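You operate a simulated robot arm through the tools that you are given. There is no shell and no other tool.

The job below is to be done with a simulated robot arm. You get a single attempt, and the scene is never put back.

Task
Pack the core named on the card and latch the lid.
Fine: core level in the box's cradle, lid on, then both latches turned over it.

The check looks at the end state, three seconds after you hand in, the way a careful person would. Anything else that was tipped, shoved, dropped, spilled or broken makes it a failure. Lids that push on must go on centred and level and be pressed home; caps that screw on are set level and turned clockwise until they are tight.

Robot
A 7-joint arm with a two-finger parallel gripper, fixed in place. Base frame: the origin is at the foot of the arm, x ahead of it, y to its left, z up; the work surface is at about z = 85. Readings come in cm, rad, newtons and seconds.
Its first joint turns from -2.897 to 2.897 rad. Payload 4.4 kg.
Tool frame: the origin (TCP) lies between the finger pads and is the grasp point; the fingertips stand 2.3 cm ahead of it; z points along the fingers, y is the line along which they close. Largest opening 9.4 cm; finger width 3.8, thickness 1; the body of the gripper, 5.4 by 9.6 cm, starts 3.9 cm behind the TCP.
Orientation is that of the tool frame in the base frame, as a unit quaternion [x, y, z, w]. With the fingers straight down and closing along the base's y, the tool's x points along the base's -x, its y along +y and its z along -z.

Tools
- The arm moves only by the tool servo_tool. Its argument "deltas" is text: rows parted by semicolons, each of 7 numbers parted by spaces: the shift along the tool's x, y, z in units of 300 mm (1.0 is 300 mm), then the turn, a rotation vector about the tool's x, y, z in units of 90 degrees (1.0 is 90 degrees), then the finger opening in cm, from 0 to 9.4. In form: tx ty tz ax ay az gripper; .... A call has 1 to 20 rows; each row is the pose to reach, as a shift and turn from the pose commanded when the call began, along the tool's axes at that moment. A call with a number of a shift or a turn outside -1 to 1 is refused whole. Rows are played at 5 a second. More than 5 cm and 0.15 rad between two rows, or a gripper value outside its range, and nothing of the call is played. A pose out of reach is approached as far as the arm can. The call stops where the force on the tool passes 40 N (or 10 N more than at its start, if that is more) or the arm is blocked; 0.2 s more then pass. Each finger travels about 7.2 cm/s and halts on what it meets, pressing with about 26 N; the grip force reading is that of the motor and also rises with nothing between the fingers. The clock runs only during rows and for 0.2 s after the last one: add rows that repeat a pose to give the fingers time. The reply holds the time, the measured pose of the TCP, the force on the tool along the base axes, the opening and the grip force, in the units named above and with some noise, with the torque about the TCP (base axes, N m) and any sound that the robot's microphone picked up, and new pictures: "show" is both (left out), scene, wrist or none.
- Cameras (640 x 400 px; columns grow to the right, rows downward): "scene" is fixed at [40.17, 64.76, 148.99]; the picture's right is [-0.72, -0.70, 0.00], its down [-0.36, 0.37, -0.86] and it looks along [0.60, -0.61, -0.52] (base axes); focal length 345 px, centre (320, 200). "wrist" rides on the gripper at [8.6, 1.6, -7.4] in the tool frame; the picture's right is [-0.18, 0.98, 0.00], its down [-0.58, -0.11, -0.81] and it looks along [-0.79, -0.15, 0.59] (tool axes); focal length 243 px, centre (320, 200). There is no depth. A picture from a camera that has moved, and an enlarged one, comes with that camera's place and axes in the base frame and with its lens.
- zoom(camera, box): a new picture of the part [left, top, right, bottom] of that camera's present view, enlarged. The clock stands still meanwhile.
- job_done(): hands the job in; it is judged then, once.

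Nothing tells you positions but the pictures and the camera data. Unless the task says otherwise, let go and move clear before handing in.

The tools are called after "Emit:" by a JSON object that holds its "method" and its "body". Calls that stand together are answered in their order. servo_tool: Moves the arm, as the interface text tells. Its arguments: {"type":"object","properties":{"deltas":{"type":"string"},"show":{"type":"string","enum":["both","scene","wrist","none"]}},"required":["deltas"]} The other tools are called the same way: zoom (camera, box) takes an enlarged picture of a part of a camera's view; job_done () hands the job in.

At the start:

```text
clock: 0.0
tool_pos: [67.2, 6.22, 129.2]
tcp_rot: [0.001, 1.0, 0.0, 0.0]
contact_force: [0.6, -0.4, 0.1]
moment: [-0.01, -0.01, 0.03]
width: 9.41
finger_force: 0.1
```

scene: 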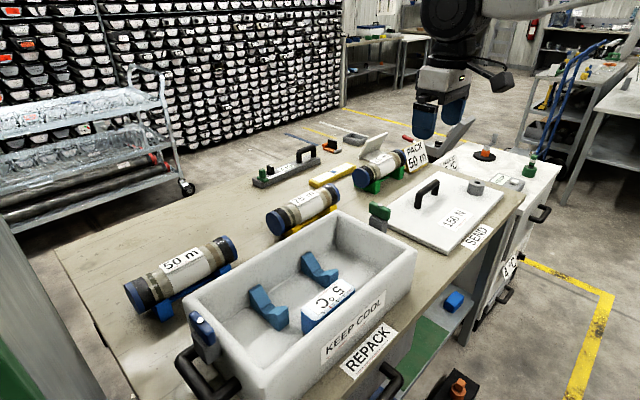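
wrist: 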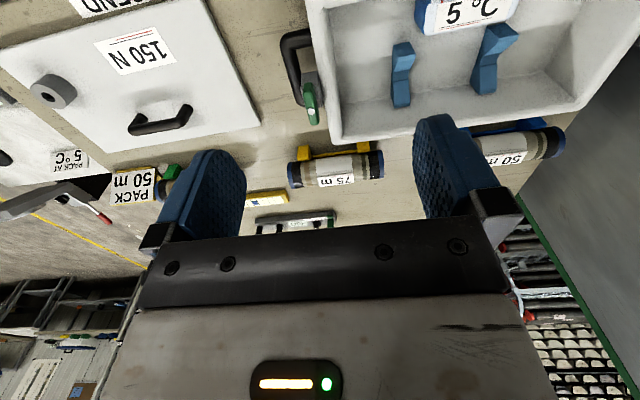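

I see a white box with a blue cradle, three cores on stands (labels 50 m, 75 m, and another), a lid with a handle and a "PACK 50 m" card. I'll zoom in to read the details before moving.

Emit:
{"method": "zoom", "body": {"camera": "scene", "box": [100, 200, 260, 330]}}

Emit:
{"method": "zoom", "body": {"camera": "scene", "box": [240, 120, 440, 245]}}

Emit:
{"method": "zoom", "body": {"camera": "scene", "box": [360, 120, 560, 245]}}

Emit:
{"method": "zoom", "body": {"camera": "scene", "box": [170, 200, 430, 400]}}

Emit:
{"method": "zoom", "body": {"camera": "wrist", "box": [0, 0, 320, 200]}}

Emit:
{"method": "zoom", "body": {"camera": "wrist", "box": [240, 0, 640, 240]}}

```text
3.08 times, centred on (180, 265) of scene
camera zoom: at [40.17, 64.76, 148.99], right [-0.72, -0.7, 0.0], down [-0.36, 0.37, -0.86], along [0.6, -0.61, -0.52], focal length 1062 px, centre (751, 0)
```

zoom: 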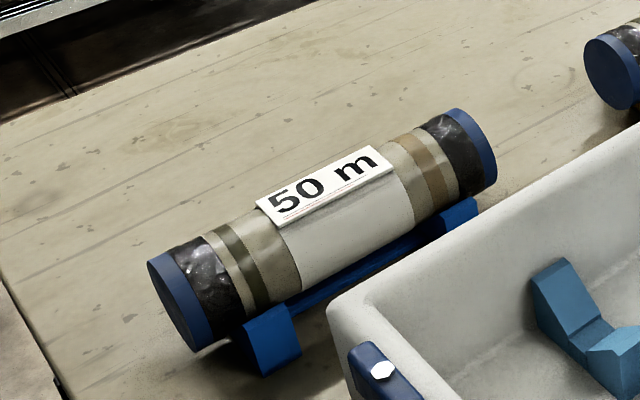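

```text
3.20 times, centred on (340, 182) of scene
camera zoom: at [40.17, 64.76, 148.99], right [-0.72, -0.7, 0.0], down [-0.36, 0.37, -0.86], along [0.6, -0.61, -0.52], focal length 1105 px, centre (256, 256)
```

zoom: 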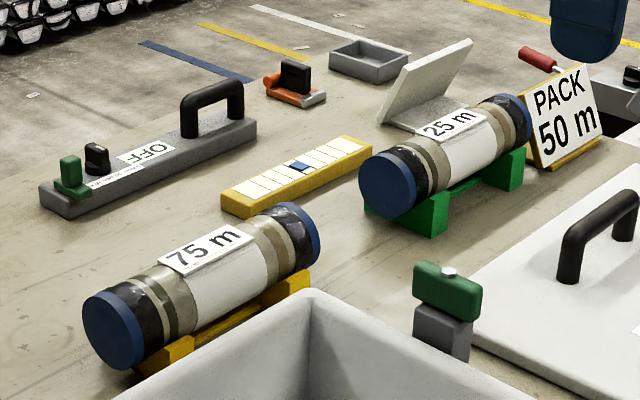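

```text
3.20 times, centred on (460, 182) of scene
camera zoom: at [40.17, 64.76, 148.99], right [-0.72, -0.7, 0.0], down [-0.36, 0.37, -0.86], along [0.6, -0.61, -0.52], focal length 1105 px, centre (-128, 256)
```

zoom: 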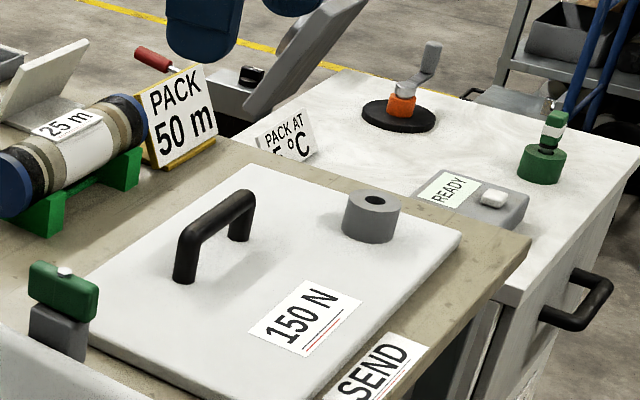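

```text
2.00 times, centred on (300, 300) of scene
camera zoom: at [40.17, 64.76, 148.99], right [-0.72, -0.7, 0.0], down [-0.36, 0.37, -0.86], along [0.6, -0.61, -0.52], focal length 690 px, centre (360, 0)
```

zoom: 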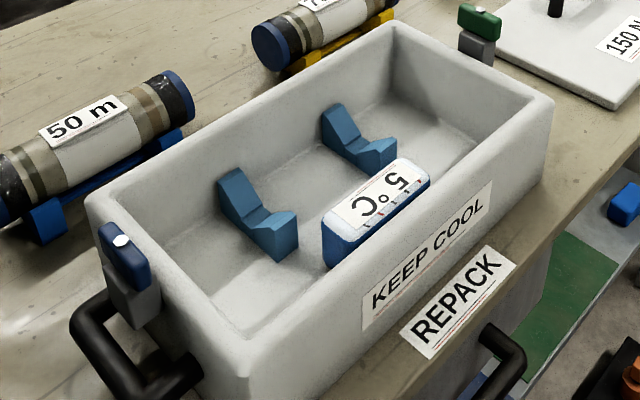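

```text
2.00 times, centred on (160, 100) of wrist
camera zoom: at [58.5, 7.82, 136.58], right [0.18, 0.98, 0.0], down [0.58, -0.11, 0.81], along [0.79, -0.15, -0.59], focal length 485 px, centre (640, 400)
```

zoom: 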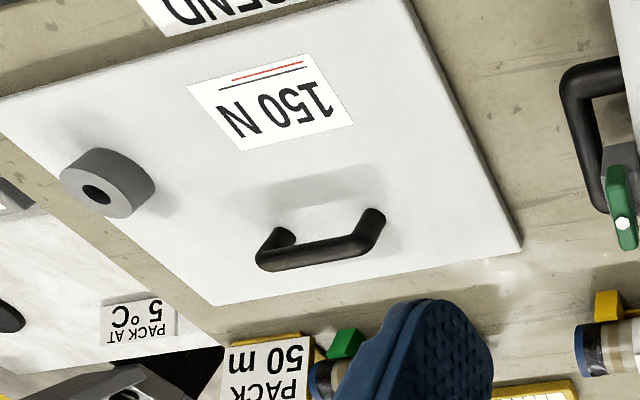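

```text
1.60 times, centred on (440, 120) of wrist
camera zoom: at [58.5, 7.82, 136.58], right [0.18, 0.98, 0.0], down [0.58, -0.11, 0.81], along [0.79, -0.15, -0.59], focal length 388 px, centre (128, 328)
```

zoom: 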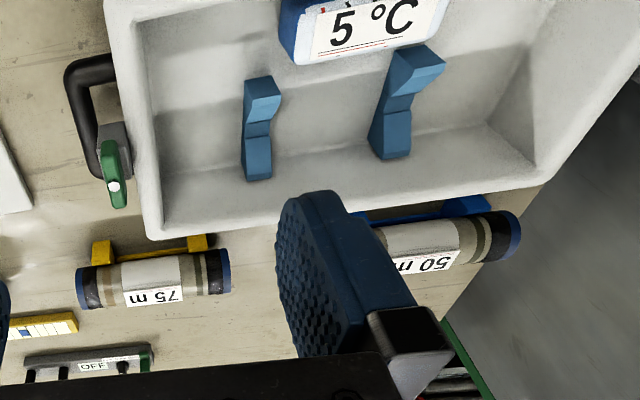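

The card says "PACK 50 m", so the target is the left core on the blue stand. I put it near (107, 42.5, 91), lying along y. I'm zooming further to judge the stand, the latches and the lid before moving.

Emit:
{"method": "zoom", "body": {"camera": "scene", "box": [115, 225, 245, 325]}}

Emit:
{"method": "zoom", "body": {"camera": "scene", "box": [170, 290, 270, 400]}}

Emit:
{"method": "zoom", "body": {"camera": "scene", "box": [355, 185, 435, 245]}}

Emit:
{"method": "zoom", "body": {"camera": "scene", "box": [400, 160, 520, 235]}}

Emit:
{"method": "zoom", "body": {"camera": "wrist", "box": [440, 80, 600, 180]}}

Emit:
{"method": "zoom", "body": {"camera": "wrist", "box": [270, 20, 350, 150]}}

```text
4.00 times, centred on (180, 275) of scene
camera zoom: at [40.17, 64.76, 148.99], right [-0.72, -0.7, 0.0], down [-0.36, 0.37, -0.86], along [0.6, -0.61, -0.52], focal length 1381 px, centre (880, -100)
```

zoom: 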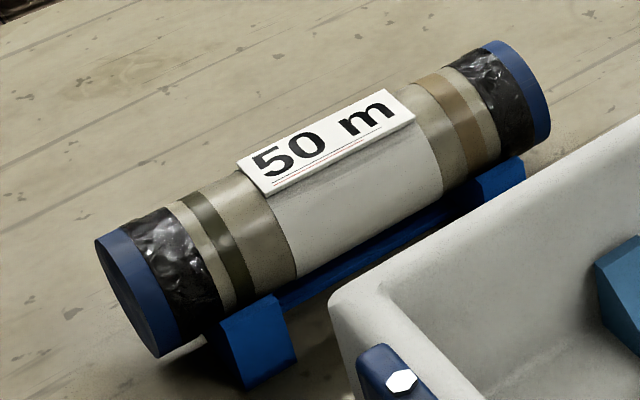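

```text
3.64 times, centred on (220, 345) of scene
camera zoom: at [40.17, 64.76, 148.99], right [-0.72, -0.7, 0.0], down [-0.36, 0.37, -0.86], along [0.6, -0.61, -0.52], focal length 1255 px, centre (684, -327)
```

zoom: 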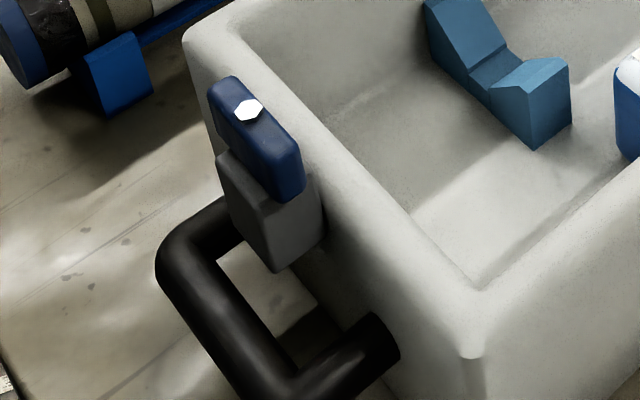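

```text
6.67 times, centred on (395, 215) of scene
camera zoom: at [40.17, 64.76, 148.99], right [-0.72, -0.7, 0.0], down [-0.36, 0.37, -0.86], along [0.6, -0.61, -0.52], focal length 2302 px, centre (-180, 100)
```

zoom: 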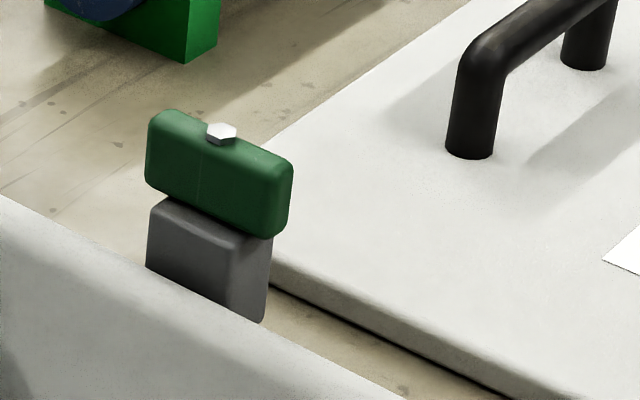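

```text
5.33 times, centred on (460, 198) of scene
camera zoom: at [40.17, 64.76, 148.99], right [-0.72, -0.7, 0.0], down [-0.36, 0.37, -0.86], along [0.6, -0.61, -0.52], focal length 1841 px, centre (-427, 213)
```

zoom: 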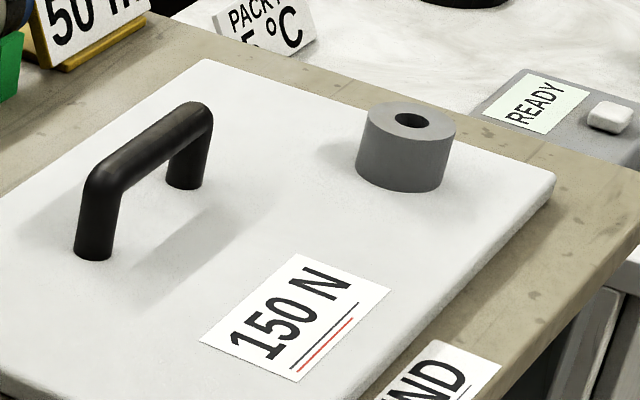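

```text
4.00 times, centred on (520, 130) of wrist
camera zoom: at [58.5, 7.82, 136.58], right [0.18, 0.98, 0.0], down [0.58, -0.11, 0.81], along [0.79, -0.15, -0.59], focal length 970 px, centre (-480, 480)
```

zoom: 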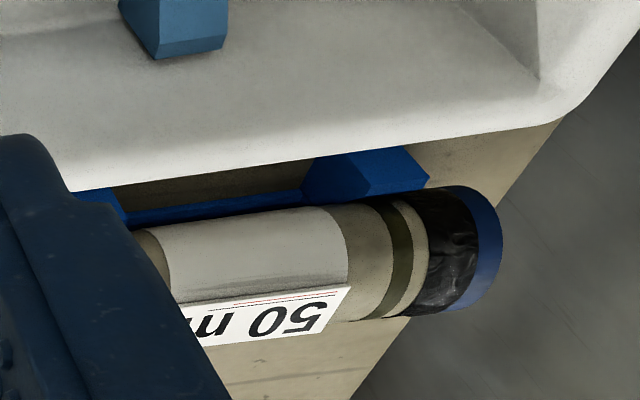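

```text
3.08 times, centred on (310, 85) of wrist
camera zoom: at [58.5, 7.82, 136.58], right [0.18, 0.98, 0.0], down [0.58, -0.11, 0.81], along [0.79, -0.15, -0.59], focal length 746 px, centre (351, 554)
```

zoom: 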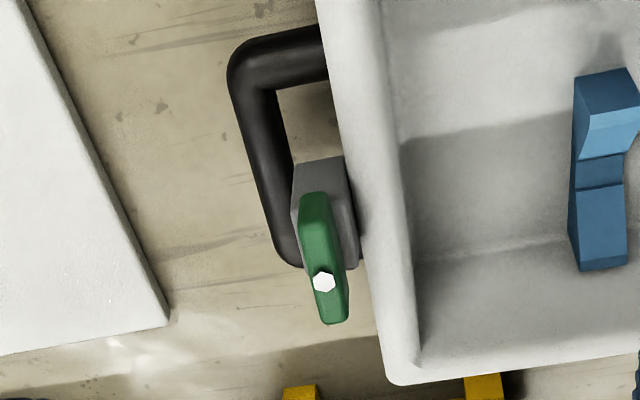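

The latch bars sit on posts at the box ends, with bolts near (80, 2.5) and (80, 51.4). The lid is at about (80, −34) with its handle near (84.6, −33). The core is far out, so I'll turn the gripper to close along x, move toward the core while staying high, and see how far the arm reaches.

Emit:
{"method": "servo_tool", "body": {"deltas": "-0.0424 0.0709 0.01 0 0 -0.0714 9.4; -0.0847 0.1419 0.02 0 0 -0.1429 9.4; -0.1271 0.2128 0.03 0 0 -0.2143 9.4; -0.1694 0.2837 0.04 0 0 -0.2857 9.4; -0.2118 0.3546 0.05 0 0 -0.3571 9.4; -0.2541 0.4256 0.06 0 0 -0.4286 9.4; -0.2965 0.4965 0.07 0 0 -0.5 9.4; -0.3389 0.5674 0.08 0 0 -0.5714 9.4; -0.3812 0.6384 0.09 0 0 -0.6429 9.4; -0.4236 0.7093 0.1 0 0 -0.7143 9.4; -0.4659 0.7802 0.11 0 0 -0.7857 9.4; -0.5083 0.8511 0.12 0 0 -0.8571 9.4; -0.5506 0.9221 0.13 0 0 -0.9286 9.4; -0.593 0.993 0.14 0 0 -1.0 9.4; -0.593 0.993 0.14 0 0 -1.0 9.4"}}

```text
clock: 3.2
tool_pos: [85.06, 35.96, 125.21]
tcp_rot: [-0.707, 0.707, 0.0, 0.0]
contact_force: [0.4, -0.2, 0.5]
moment: [-0.03, -0.01, 0.01]
width: 9.42
finger_force: 0.2
camera wrist: at [83.35, 27.32, 132.5], right [-0.98, 0.18, 0.0], down [0.11, 0.58, 0.81], along [0.15, 0.79, -0.59], focal length 243 px, centre (320, 200)
```

scene: 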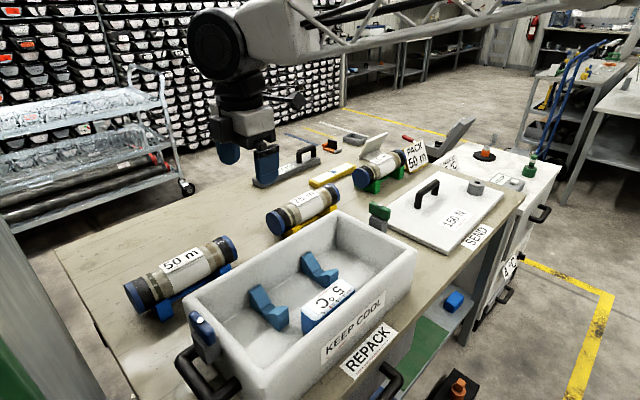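
wrist: 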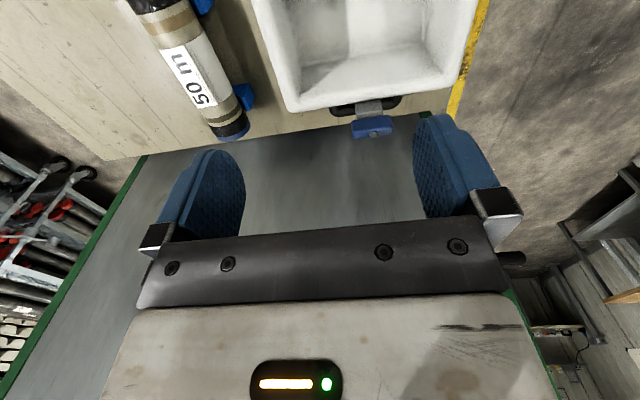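

The arm follows well, and the wrist view confirms the core at x≈107. Next I'll tilt the tool forward about 36° while moving out, still high above the table, to test the reach.

Emit:
{"method": "servo_tool", "body": {"deltas": "-0.0222 -0.0667 0.0333 0.05 0 0 9.4; -0.0444 -0.1333 0.0667 0.1 0 0 9.4; -0.0667 -0.2 0.1 0.15 0 0 9.4; -0.0889 -0.2667 0.1333 0.2 0 0 9.4; -0.1111 -0.3333 0.1667 0.25 0 0 9.4; -0.1333 -0.4 0.2 0.3 0 0 9.4; -0.1556 -0.4667 0.2333 0.35 0 0 9.4; -0.1778 -0.5333 0.2667 0.4 0 0 9.4; -0.2 -0.6 0.3 0.4 0 0 9.4; -0.2167 -0.6667 0.3 0.4 0 0 9.4; -0.2167 -0.7433 0.3 0.4 0 0 9.4; -0.2167 -0.7433 0.3 0.4 0 0 9.4"}}

```text
clock: 5.8
tool_pos: [107.35, 42.56, 115.89]
tcp_rot: [0.673, -0.673, 0.218, -0.218]
contact_force: [0.1, -0.5, 0.6]
moment: [0.03, 0.0, -0.01]
width: 9.39
finger_force: 0.1
camera wrist: at [101.53, 33.87, 120.9], right [-0.8, 0.18, -0.58], down [-0.39, 0.58, 0.72], along [0.47, 0.79, -0.39], focal length 243 px, centre (320, 200)
```

scene: 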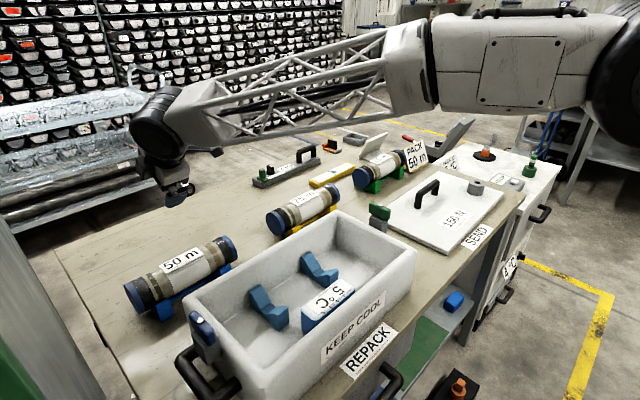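
wrist: 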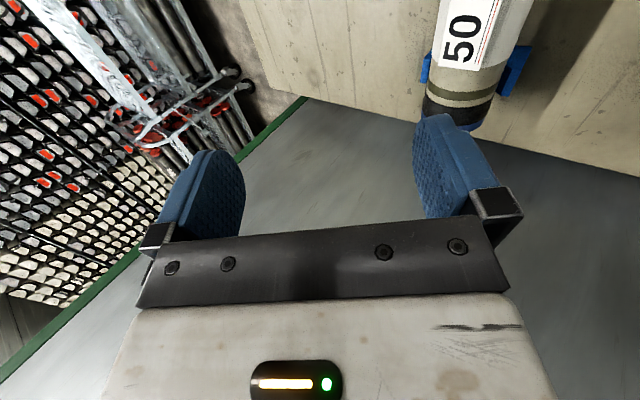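

The tilted pose over the core is reachable. Before descending I'll measure the core's end caps, its stand and the cradle at higher magnification.

Emit:
{"method": "zoom", "body": {"camera": "scene", "box": [115, 270, 179, 310]}}

Emit:
{"method": "zoom", "body": {"camera": "scene", "box": [185, 230, 249, 270]}}

Emit:
{"method": "zoom", "body": {"camera": "scene", "box": [235, 245, 347, 335]}}

Emit:
{"method": "zoom", "body": {"camera": "wrist", "box": [400, 0, 560, 140]}}

Emit:
{"method": "zoom", "body": {"camera": "scene", "box": [120, 130, 220, 220]}}

```text
10.00 times, centred on (147, 290) of scene
camera zoom: at [40.17, 64.76, 148.99], right [-0.72, -0.7, 0.0], down [-0.36, 0.37, -0.86], along [0.6, -0.61, -0.52], focal length 3452 px, centre (2050, -700)
```

zoom: 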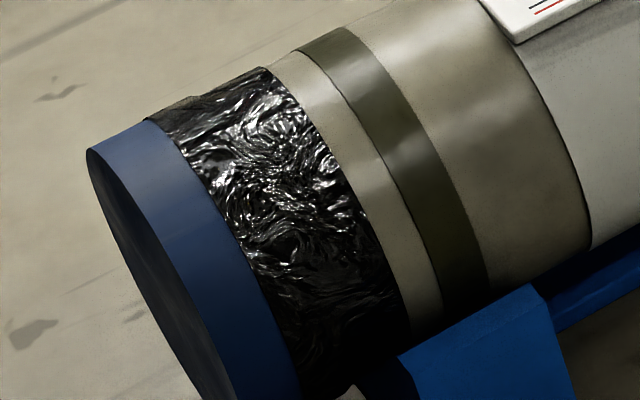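

```text
10.00 times, centred on (217, 250) of scene
camera zoom: at [40.17, 64.76, 148.99], right [-0.72, -0.7, 0.0], down [-0.36, 0.37, -0.86], along [0.6, -0.61, -0.52], focal length 3452 px, centre (1350, -300)
```

zoom: 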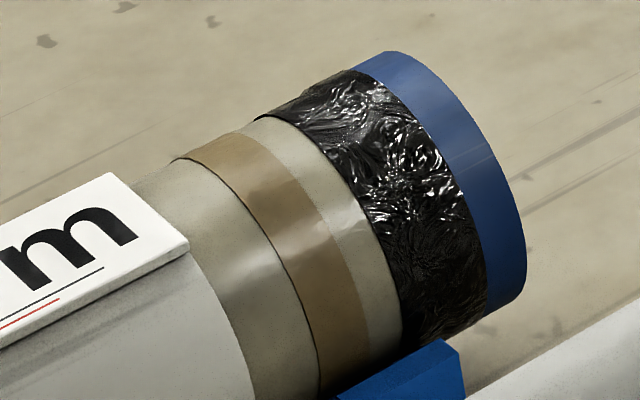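

```text
4.44 times, centred on (291, 290) of scene
camera zoom: at [40.17, 64.76, 148.99], right [-0.72, -0.7, 0.0], down [-0.36, 0.37, -0.86], along [0.6, -0.61, -0.52], focal length 1534 px, centre (449, -200)
```

zoom: 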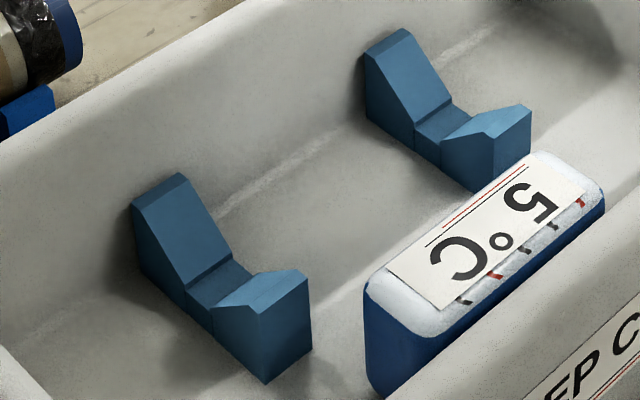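

```text
2.86 times, centred on (480, 70) of wrist
camera zoom: at [101.53, 33.87, 120.9], right [-0.8, 0.18, -0.58], down [-0.39, 0.58, 0.72], along [0.47, 0.79, -0.39], focal length 693 px, centre (-137, 571)
```

zoom: 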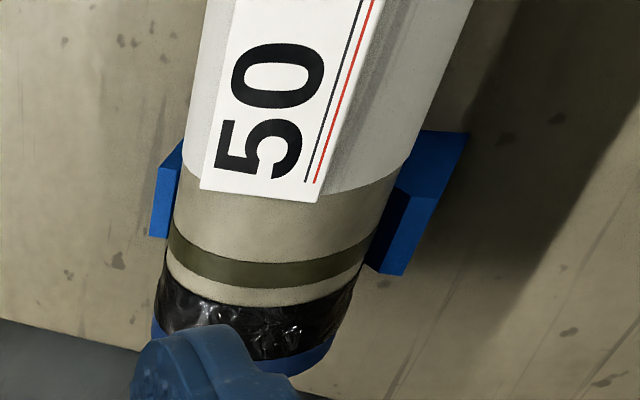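

```text
4.44 times, centred on (170, 175) of scene
camera zoom: at [40.17, 64.76, 148.99], right [-0.72, -0.7, 0.0], down [-0.36, 0.37, -0.86], along [0.6, -0.61, -0.52], focal length 1534 px, centre (987, 311)
```

zoom: 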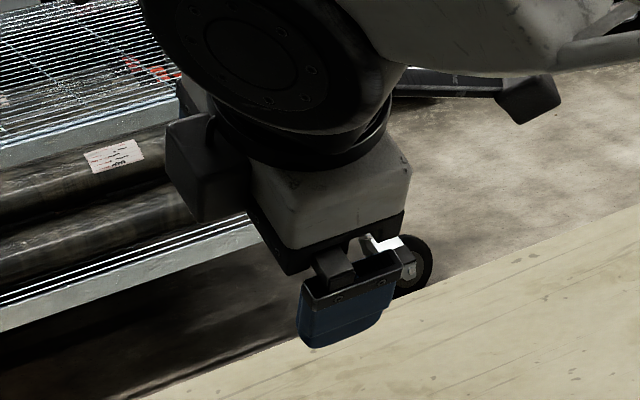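

I estimate the core's axis at x≈107, z≈91.1, with radius about 3.7 and centre y≈42.6. I'll move to a standoff about 10 cm back along the tilted tool axis, with fingers open.

Emit:
{"method": "servo_tool", "body": {"deltas": "-0.0004 0.062 0.0368 0 0 0 9.4; -0.0008 0.1241 0.0736 0 0 0 9.4; -0.0011 0.1861 0.1104 0 0 0 9.4; -0.0015 0.2482 0.1472 0 0 0 9.4; -0.0019 0.3102 0.1839 0 0 0 9.4; -0.0023 0.3722 0.2207 0 0 0 9.4; -0.0026 0.4343 0.2575 0 0 0 9.4; -0.003 0.4963 0.2943 0 0 0 9.4; -0.003 0.4963 0.2943 0 0 0 9.4"}}

```text
clock: 7.8
tool_pos: [100.56, 42.83, 100.02]
tcp_rot: [-0.673, 0.673, -0.218, 0.219]
contact_force: [-0.6, -0.5, 0.1]
moment: [0.0, -0.04, 0.0]
width: 9.42
finger_force: 0.0
camera wrist: at [94.76, 34.1, 105.05], right [-0.8, 0.18, -0.58], down [-0.39, 0.58, 0.72], along [0.47, 0.79, -0.39], focal length 243 px, centre (320, 200)
```

scene: 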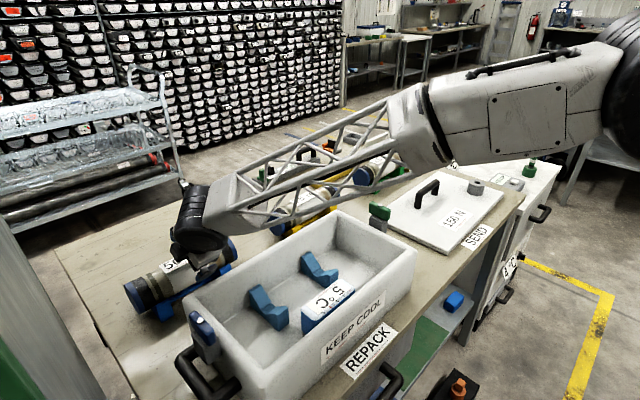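
wrist: 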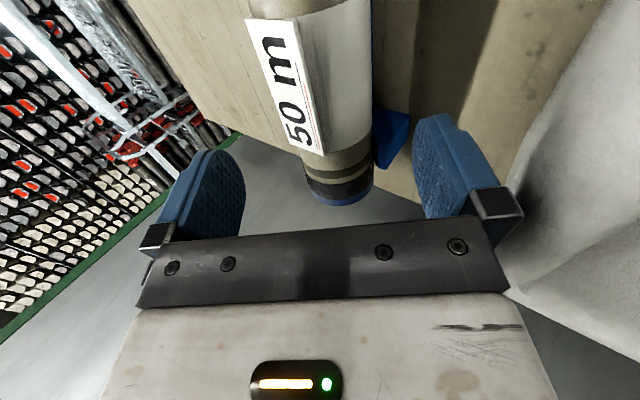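

The core sits between the open fingers in the wrist view. I'll zoom in to refine its axis before sliding in along the tool axis.

Emit:
{"method": "zoom", "body": {"camera": "wrist", "box": [220, 60, 440, 220]}}

Emit:
{"method": "zoom", "body": {"camera": "scene", "box": [115, 190, 275, 320]}}

```text
2.50 times, centred on (330, 140) of wrist
camera zoom: at [94.76, 34.1, 105.05], right [-0.8, 0.18, -0.58], down [-0.39, 0.58, 0.72], along [0.47, 0.79, -0.39], focal length 606 px, centre (295, 350)
```

zoom: 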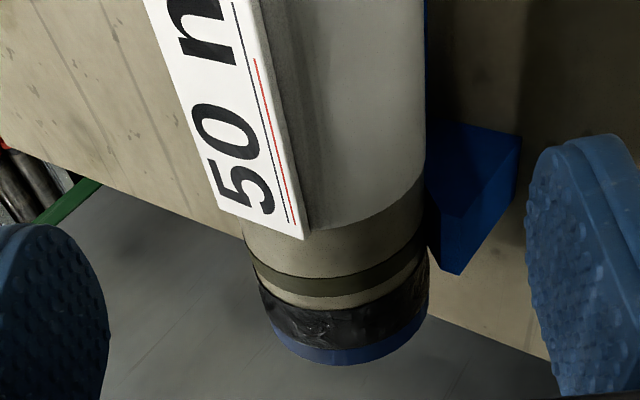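

```text
3.08 times, centred on (195, 255) of scene
camera zoom: at [40.17, 64.76, 148.99], right [-0.72, -0.7, 0.0], down [-0.36, 0.37, -0.86], along [0.6, -0.61, -0.52], focal length 1062 px, centre (705, 31)
```

zoom: 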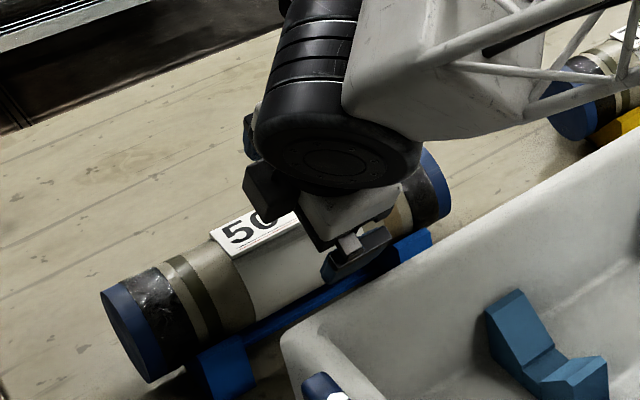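

The refined axis is x≈107.0, z≈90.9, R≈3.7, and the tool axis is lined up within about 1 mm. I'm sliding in 10 cm along the tool axis with the fingers still open.

Emit:
{"method": "servo_tool", "body": {"deltas": "0.001 0.001 0.042 0 0 0 9.4; 0.002 0.002 0.084 0 0 0 9.4; 0.003 0.003 0.126 0 0 0 9.4; 0.004 0.004 0.168 0 0 0 9.4; 0.005 0.004 0.21 0 0 0 9.4; 0.006 0.004 0.252 0 0 0 9.4; 0.006 0.004 0.294 0 0 0 9.4; 0.006 0.004 0.336 0 0 0 9.4; 0.006 0.004 0.336 0 0 0 9.4"}}

```text
clock: 9.8
tool_pos: [106.24, 42.24, 91.9]
tcp_rot: [0.673, -0.672, 0.219, -0.219]
contact_force: [-0.3, -0.7, 0.3]
moment: [-0.01, 0.01, -0.03]
width: 9.41
finger_force: 0.0
camera wrist: at [100.44, 33.66, 96.83], right [-0.8, 0.18, -0.58], down [-0.39, 0.58, 0.72], along [0.47, 0.79, -0.39], focal length 243 px, centre (320, 200)
```

scene: 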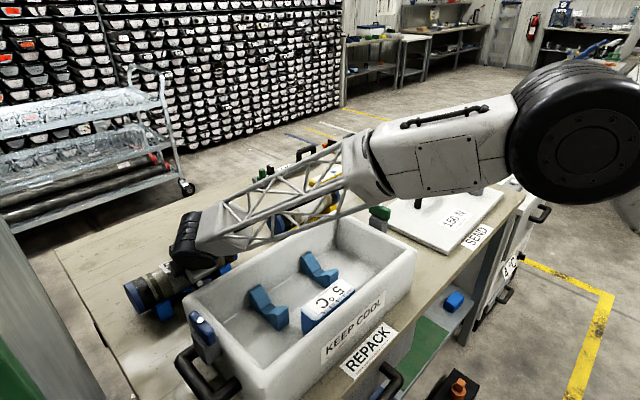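
wrist: 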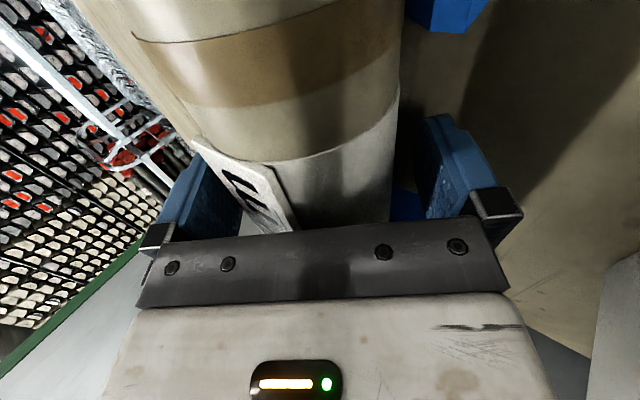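

The fingers straddle the core with no contact force. I'll check the label plate's clearance from the far finger before closing.

Emit:
{"method": "zoom", "body": {"camera": "wrist", "box": [130, 80, 530, 300]}}

Emit:
{"method": "zoom", "body": {"camera": "scene", "box": [115, 220, 275, 330]}}

```text
1.60 times, centred on (330, 190) of wrist
camera zoom: at [100.44, 33.66, 96.83], right [-0.8, 0.18, -0.58], down [-0.39, 0.58, 0.72], along [0.47, 0.79, -0.39], focal length 388 px, centre (304, 216)
```

zoom: 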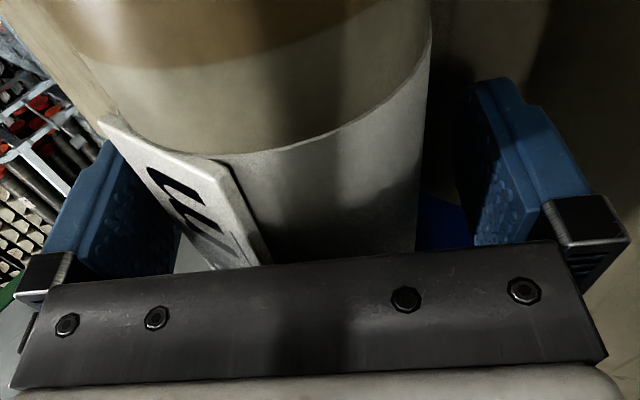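

```text
3.64 times, centred on (195, 275) of scene
camera zoom: at [40.17, 64.76, 148.99], right [-0.72, -0.7, 0.0], down [-0.36, 0.37, -0.86], along [0.6, -0.61, -0.52], focal length 1255 px, centre (774, -73)
```

zoom: 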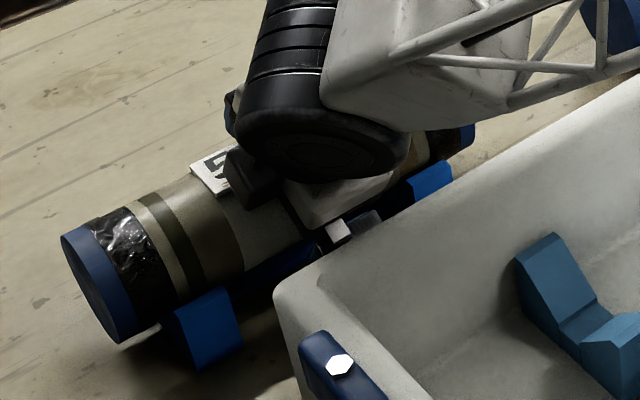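

The label plate is clear of both fingers. I'm closing on the core now.

Emit:
{"method": "servo_tool", "body": {"deltas": "0 0 0 0 0 0 8.4; 0 0 0 0 0 0 7.6; 0 0 0 0 0 0 6; 0 0 0 0 0 0 5; 0 0 0 0 0 0 5"}}

```text
clock: 11.0
tool_pos: [106.16, 42.2, 91.92]
tcp_rot: [0.672, -0.672, 0.219, -0.22]
contact_force: [20.4, 0.3, 8.9]
moment: [-0.72, -0.53, 0.9]
width: 7.11
finger_force: 25.7
camera wrist: at [100.49, 33.64, 96.96], right [-0.79, 0.18, -0.58], down [-0.39, 0.58, 0.72], along [0.47, 0.79, -0.39], focal length 243 px, centre (320, 200)
```

scene: 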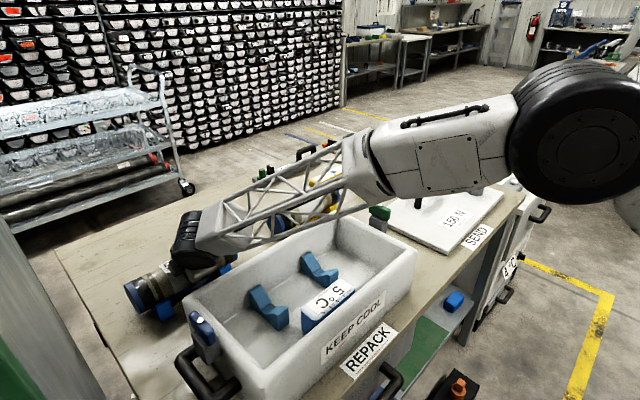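
wrist: 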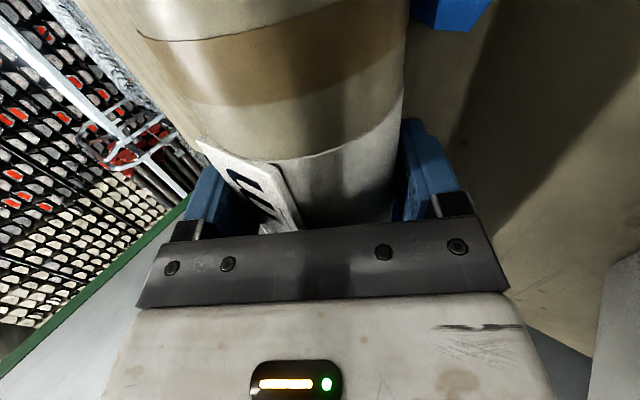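

I have a grip (width 7.11), but the arm feels about 22 N sideways, so the tool isn't quite centred on the core. I'll give slightly along that force to relieve it before lifting.

Emit:
{"method": "servo_tool", "body": {"deltas": "0 -0.0033 0 0 0 0 5; 0 -0.0067 0 0 0 0 5; 0 -0.0067 0 0 0 0 5", "show": "wrist"}}

```text
clock: 11.8
tool_pos: [106.33, 42.31, 92.07]
tcp_rot: [-0.672, 0.673, -0.219, 0.219]
contact_force: [-12.9, -8.4, 12.7]
moment: [-0.5, -0.07, 0.47]
width: 7.12
finger_force: 26.0
camera wrist: at [100.57, 33.7, 96.93], right [-0.8, 0.18, -0.58], down [-0.38, 0.58, 0.72], along [0.47, 0.79, -0.39], focal length 243 px, centre (320, 200)
```

wrist: 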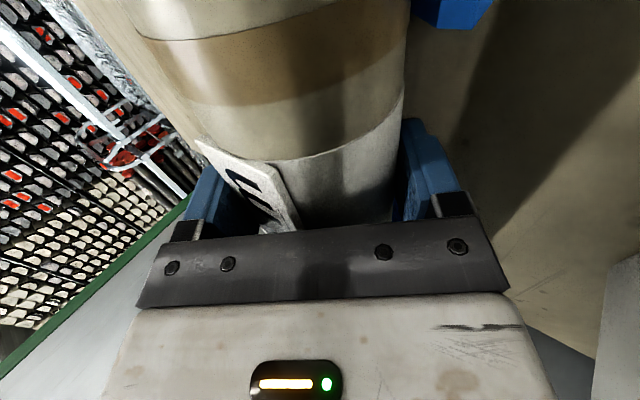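

The force flipped sign, so the balanced point is in between. I'll back off slightly and then lift 1 cm straight up, watching the forces.

Emit:
{"method": "servo_tool", "body": {"deltas": "0 0.002 0 0 0 0 5; 0 -0.0029 -0.0067 0 0 0 5; 0 -0.0078 -0.0135 0 0 0 5; 0 -0.0127 -0.0202 0 0 0 5; 0 -0.0176 -0.027 0 0 0 5; 0 -0.0176 -0.027 0 0 0 5; 0 -0.0176 -0.027 0 0 0 5"}}

```text
clock: 13.4
tool_pos: [106.39, 42.37, 92.98]
tcp_rot: [-0.672, 0.673, -0.218, 0.218]
contact_force: [0.8, 0.0, -14.3]
moment: [-0.06, 0.15, 0.0]
width: 6.95
finger_force: 26.0
camera wrist: at [100.63, 33.72, 97.9], right [-0.8, 0.18, -0.58], down [-0.39, 0.58, 0.72], along [0.47, 0.79, -0.39], focal length 243 px, centre (320, 200)
```

scene: 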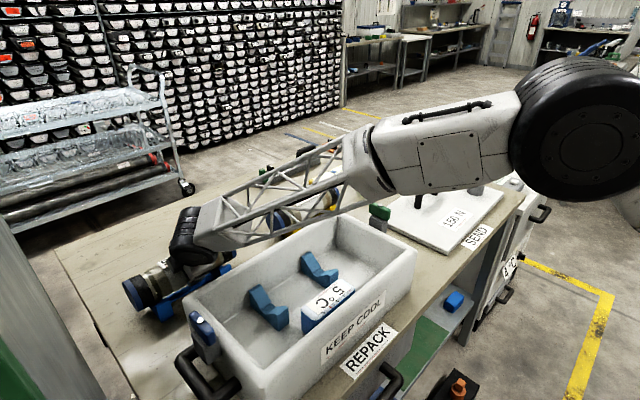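
wrist: 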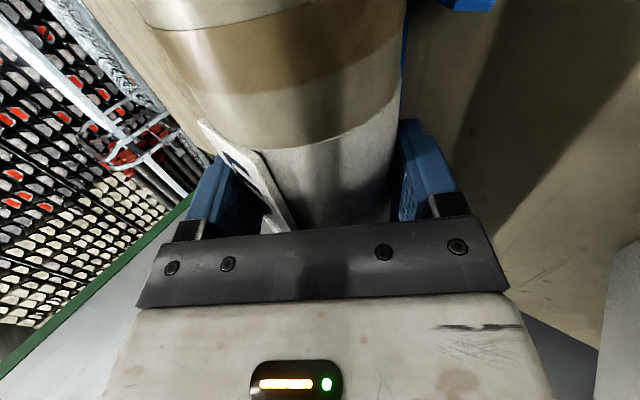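

The core is off the stand: about 14 N of weight with almost no moment, so it is gripped near its centre of mass. I'll check that it hangs level.

Emit:
{"method": "zoom", "body": {"camera": "scene", "box": [100, 220, 260, 330]}}

Emit:
{"method": "zoom", "body": {"camera": "wrist", "box": [130, 0, 530, 240]}}

```text
3.64 times, centred on (180, 275) of scene
camera zoom: at [40.17, 64.76, 148.99], right [-0.72, -0.7, 0.0], down [-0.36, 0.37, -0.86], along [0.6, -0.61, -0.52], focal length 1255 px, centre (829, -73)
```

zoom: 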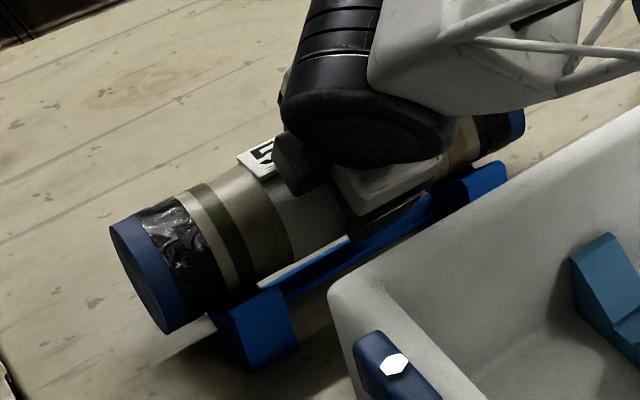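

```text
1.60 times, centred on (330, 120) of wrist
camera zoom: at [100.63, 33.72, 97.9], right [-0.8, 0.18, -0.58], down [-0.39, 0.58, 0.72], along [0.47, 0.79, -0.39], focal length 388 px, centre (304, 328)
```

zoom: 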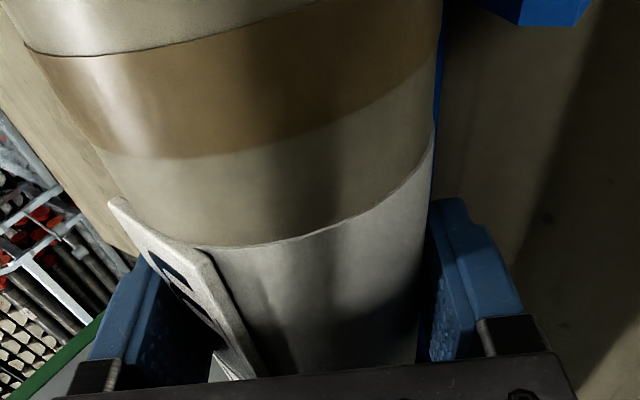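

Emit:
{"method": "zoom", "body": {"camera": "scene", "box": [115, 270, 179, 310]}}

Emit:
{"method": "zoom", "body": {"camera": "scene", "box": [185, 230, 249, 270]}}

```text
10.00 times, centred on (147, 290) of scene
camera zoom: at [40.17, 64.76, 148.99], right [-0.72, -0.7, 0.0], down [-0.36, 0.37, -0.86], along [0.6, -0.61, -0.52], focal length 3452 px, centre (2050, -700)
```

zoom: 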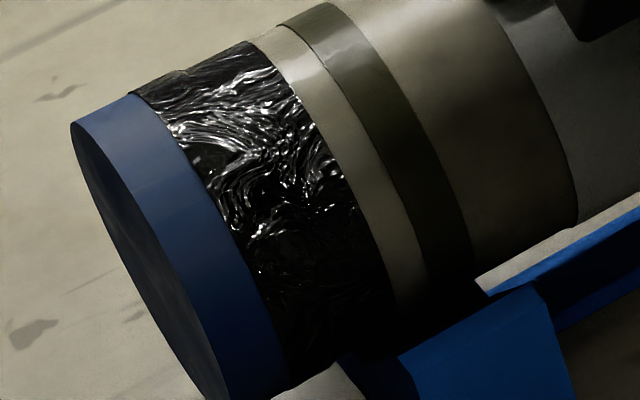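

```text
10.00 times, centred on (217, 250) of scene
camera zoom: at [40.17, 64.76, 148.99], right [-0.72, -0.7, 0.0], down [-0.36, 0.37, -0.86], along [0.6, -0.61, -0.52], focal length 3452 px, centre (1350, -300)
```

zoom: 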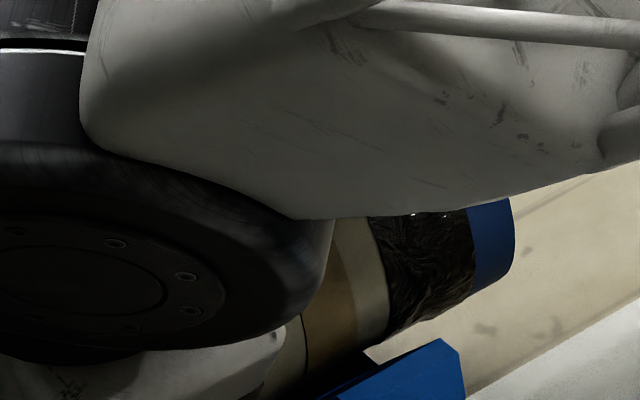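

The core seems to have crept about 0.6 cm toward the fingertips during the lift. I'll hold still for a second to see whether it is still slipping.

Emit:
{"method": "servo_tool", "body": {"deltas": "0 0 0 0 0 0 4; 0 0 0 0 0 0 4; 0 0 0 0 0 0 4; 0 0 0 0 0 0 4; 0 0 0 0 0 0 4; 0 0 0 0 0 0 4"}}

Emit:
{"method": "zoom", "body": {"camera": "scene", "box": [115, 270, 179, 310]}}

Emit:
{"method": "zoom", "body": {"camera": "wrist", "box": [130, 0, 530, 240]}}

```text
clock: 14.8
tool_pos: [106.36, 42.26, 92.98]
tcp_rot: [-0.672, 0.673, -0.218, 0.218]
contact_force: [0.1, -0.6, -15.1]
moment: [-0.12, 0.17, -0.02]
width: 6.94
finger_force: 26.1
camera wrist: at [100.63, 33.72, 97.92], right [-0.8, 0.18, -0.58], down [-0.39, 0.58, 0.72], along [0.47, 0.79, -0.39], focal length 243 px, centre (320, 200)
```

scene: 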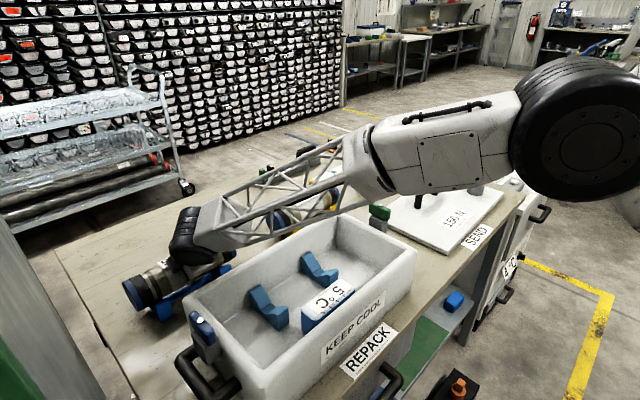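
wrist: 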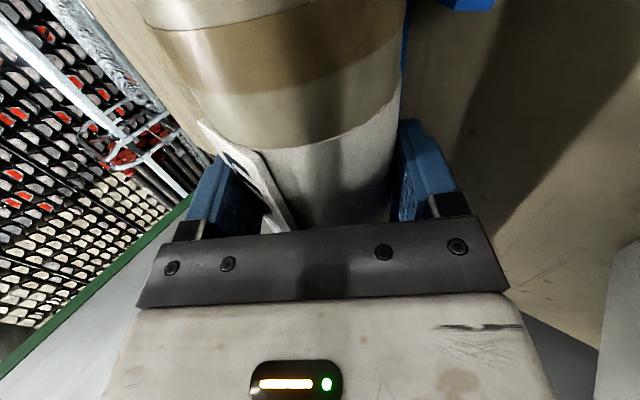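

```text
10.00 times, centred on (147, 290) of scene
camera zoom: at [40.17, 64.76, 148.99], right [-0.72, -0.7, 0.0], down [-0.36, 0.37, -0.86], along [0.6, -0.61, -0.52], focal length 3452 px, centre (2050, -700)
```

zoom: 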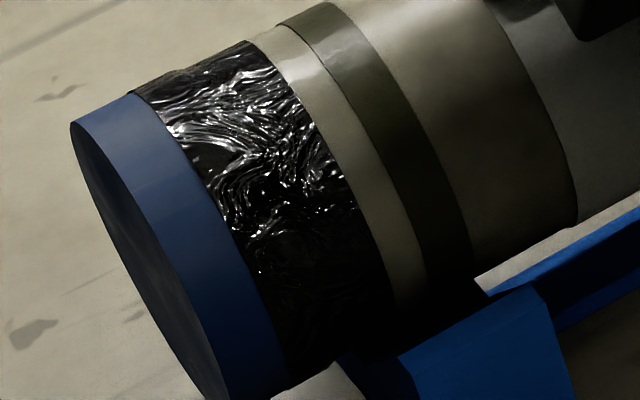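

```text
1.60 times, centred on (330, 120) of wrist
camera zoom: at [100.63, 33.72, 97.92], right [-0.8, 0.18, -0.58], down [-0.39, 0.58, 0.72], along [0.47, 0.79, -0.39], focal length 388 px, centre (304, 328)
```

zoom: 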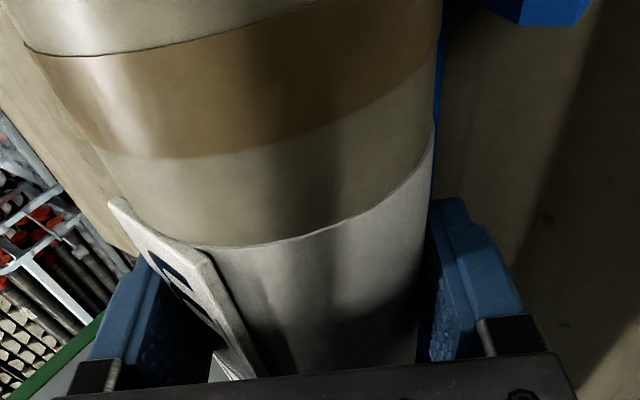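

The grip is stable: the readings and picture are unchanged after the wait. While holding, I'll zoom on the box rim and cradle to pin down the wall clearance for placing.

Emit:
{"method": "zoom", "body": {"camera": "scene", "box": [180, 255, 276, 315]}}

Emit:
{"method": "zoom", "body": {"camera": "scene", "box": [330, 205, 426, 265]}}

Emit:
{"method": "zoom", "body": {"camera": "scene", "box": [240, 270, 304, 310]}}

Emit:
{"method": "zoom", "body": {"camera": "scene", "box": [180, 330, 290, 400]}}

```text
6.67 times, centred on (228, 285) of scene
camera zoom: at [40.17, 64.76, 148.99], right [-0.72, -0.7, 0.0], down [-0.36, 0.37, -0.86], along [0.6, -0.61, -0.52], focal length 2302 px, centre (933, -367)
```

zoom: 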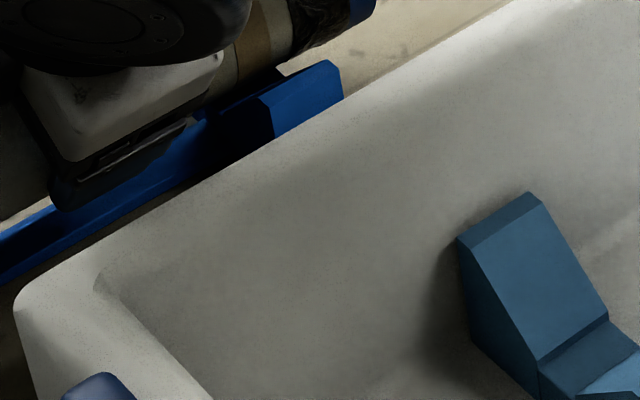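

```text
6.67 times, centred on (378, 235) of scene
camera zoom: at [40.17, 64.76, 148.99], right [-0.72, -0.7, 0.0], down [-0.36, 0.37, -0.86], along [0.6, -0.61, -0.52], focal length 2302 px, centre (-67, -33)
```

zoom: 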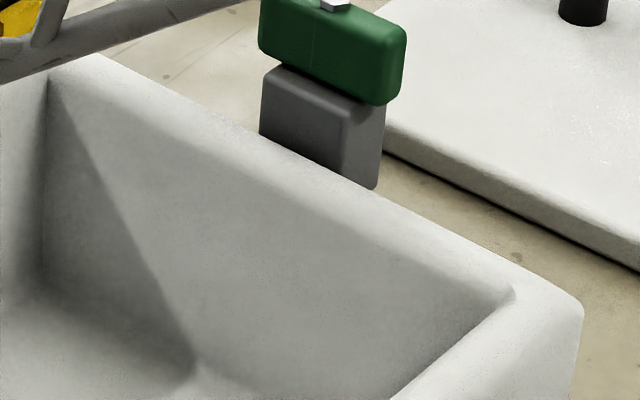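

```text
10.00 times, centred on (272, 290) of scene
camera zoom: at [40.17, 64.76, 148.99], right [-0.72, -0.7, 0.0], down [-0.36, 0.37, -0.86], along [0.6, -0.61, -0.52], focal length 3452 px, centre (800, -700)
```

zoom: 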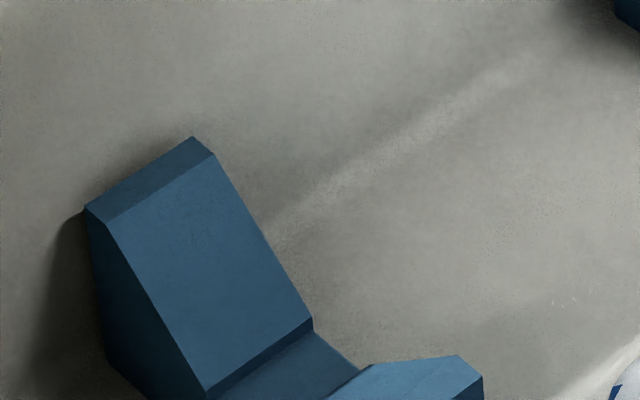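

```text
5.71 times, centred on (235, 365) of scene
camera zoom: at [40.17, 64.76, 148.99], right [-0.72, -0.7, 0.0], down [-0.36, 0.37, -0.86], along [0.6, -0.61, -0.52], focal length 1973 px, centre (806, -743)
```

zoom: 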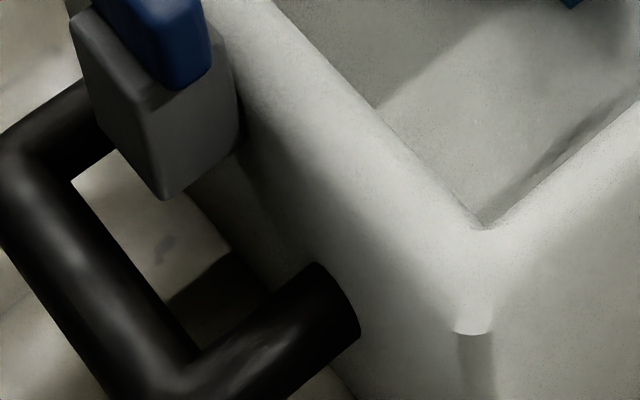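

The box opening runs from about x 69.8 to 91 and y 5.7 to 47.3, and the cradle centre is near (85.8, 26.5). I'll lift the core straight up 17 cm, gently, so it clears the rim.

Emit:
{"method": "servo_tool", "body": {"deltas": "0 -0.01 -0.0138 0 0 0 4; 0 -0.0299 -0.0413 0 0 0 4; 0 -0.0599 -0.0826 0 0 0 4; 0 -0.0998 -0.1377 0 0 0 4; 0 -0.1397 -0.1927 0 0 0 4; 0 -0.1796 -0.2478 0 0 0 4; 0 -0.2195 -0.3029 0 0 0 4; 0 -0.2594 -0.3579 0 0 0 4; 0 -0.2993 -0.413 0 0 0 4; 0 -0.3225 -0.4451 0 0 0 4; 0 -0.3325 -0.4589 0 0 0 4; 0 -0.3325 -0.4589 0 0 0 4"}}

```text
clock: 17.4
tool_pos: [106.36, 42.39, 109.89]
tcp_rot: [-0.672, 0.673, -0.219, 0.218]
contact_force: [-0.1, 0.3, 1.1]
moment: [0.01, -0.01, -0.01]
width: 3.98
finger_force: 0.1
camera wrist: at [100.64, 33.81, 114.96], right [-0.8, 0.18, -0.58], down [-0.39, 0.58, 0.72], along [0.47, 0.79, -0.39], focal length 243 px, centre (320, 200)
```

scene: 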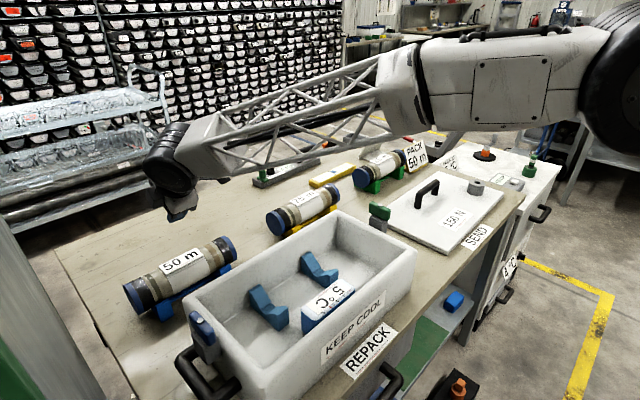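
wrist: 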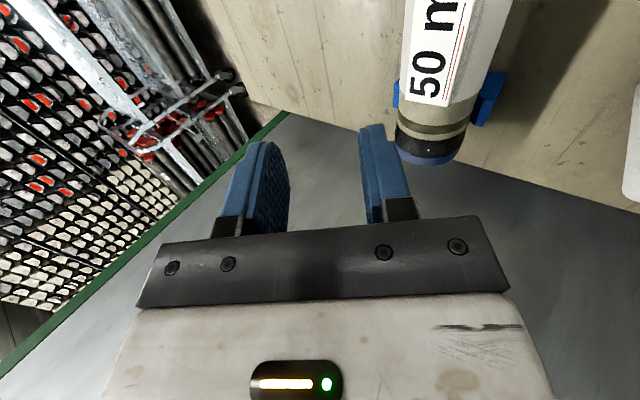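

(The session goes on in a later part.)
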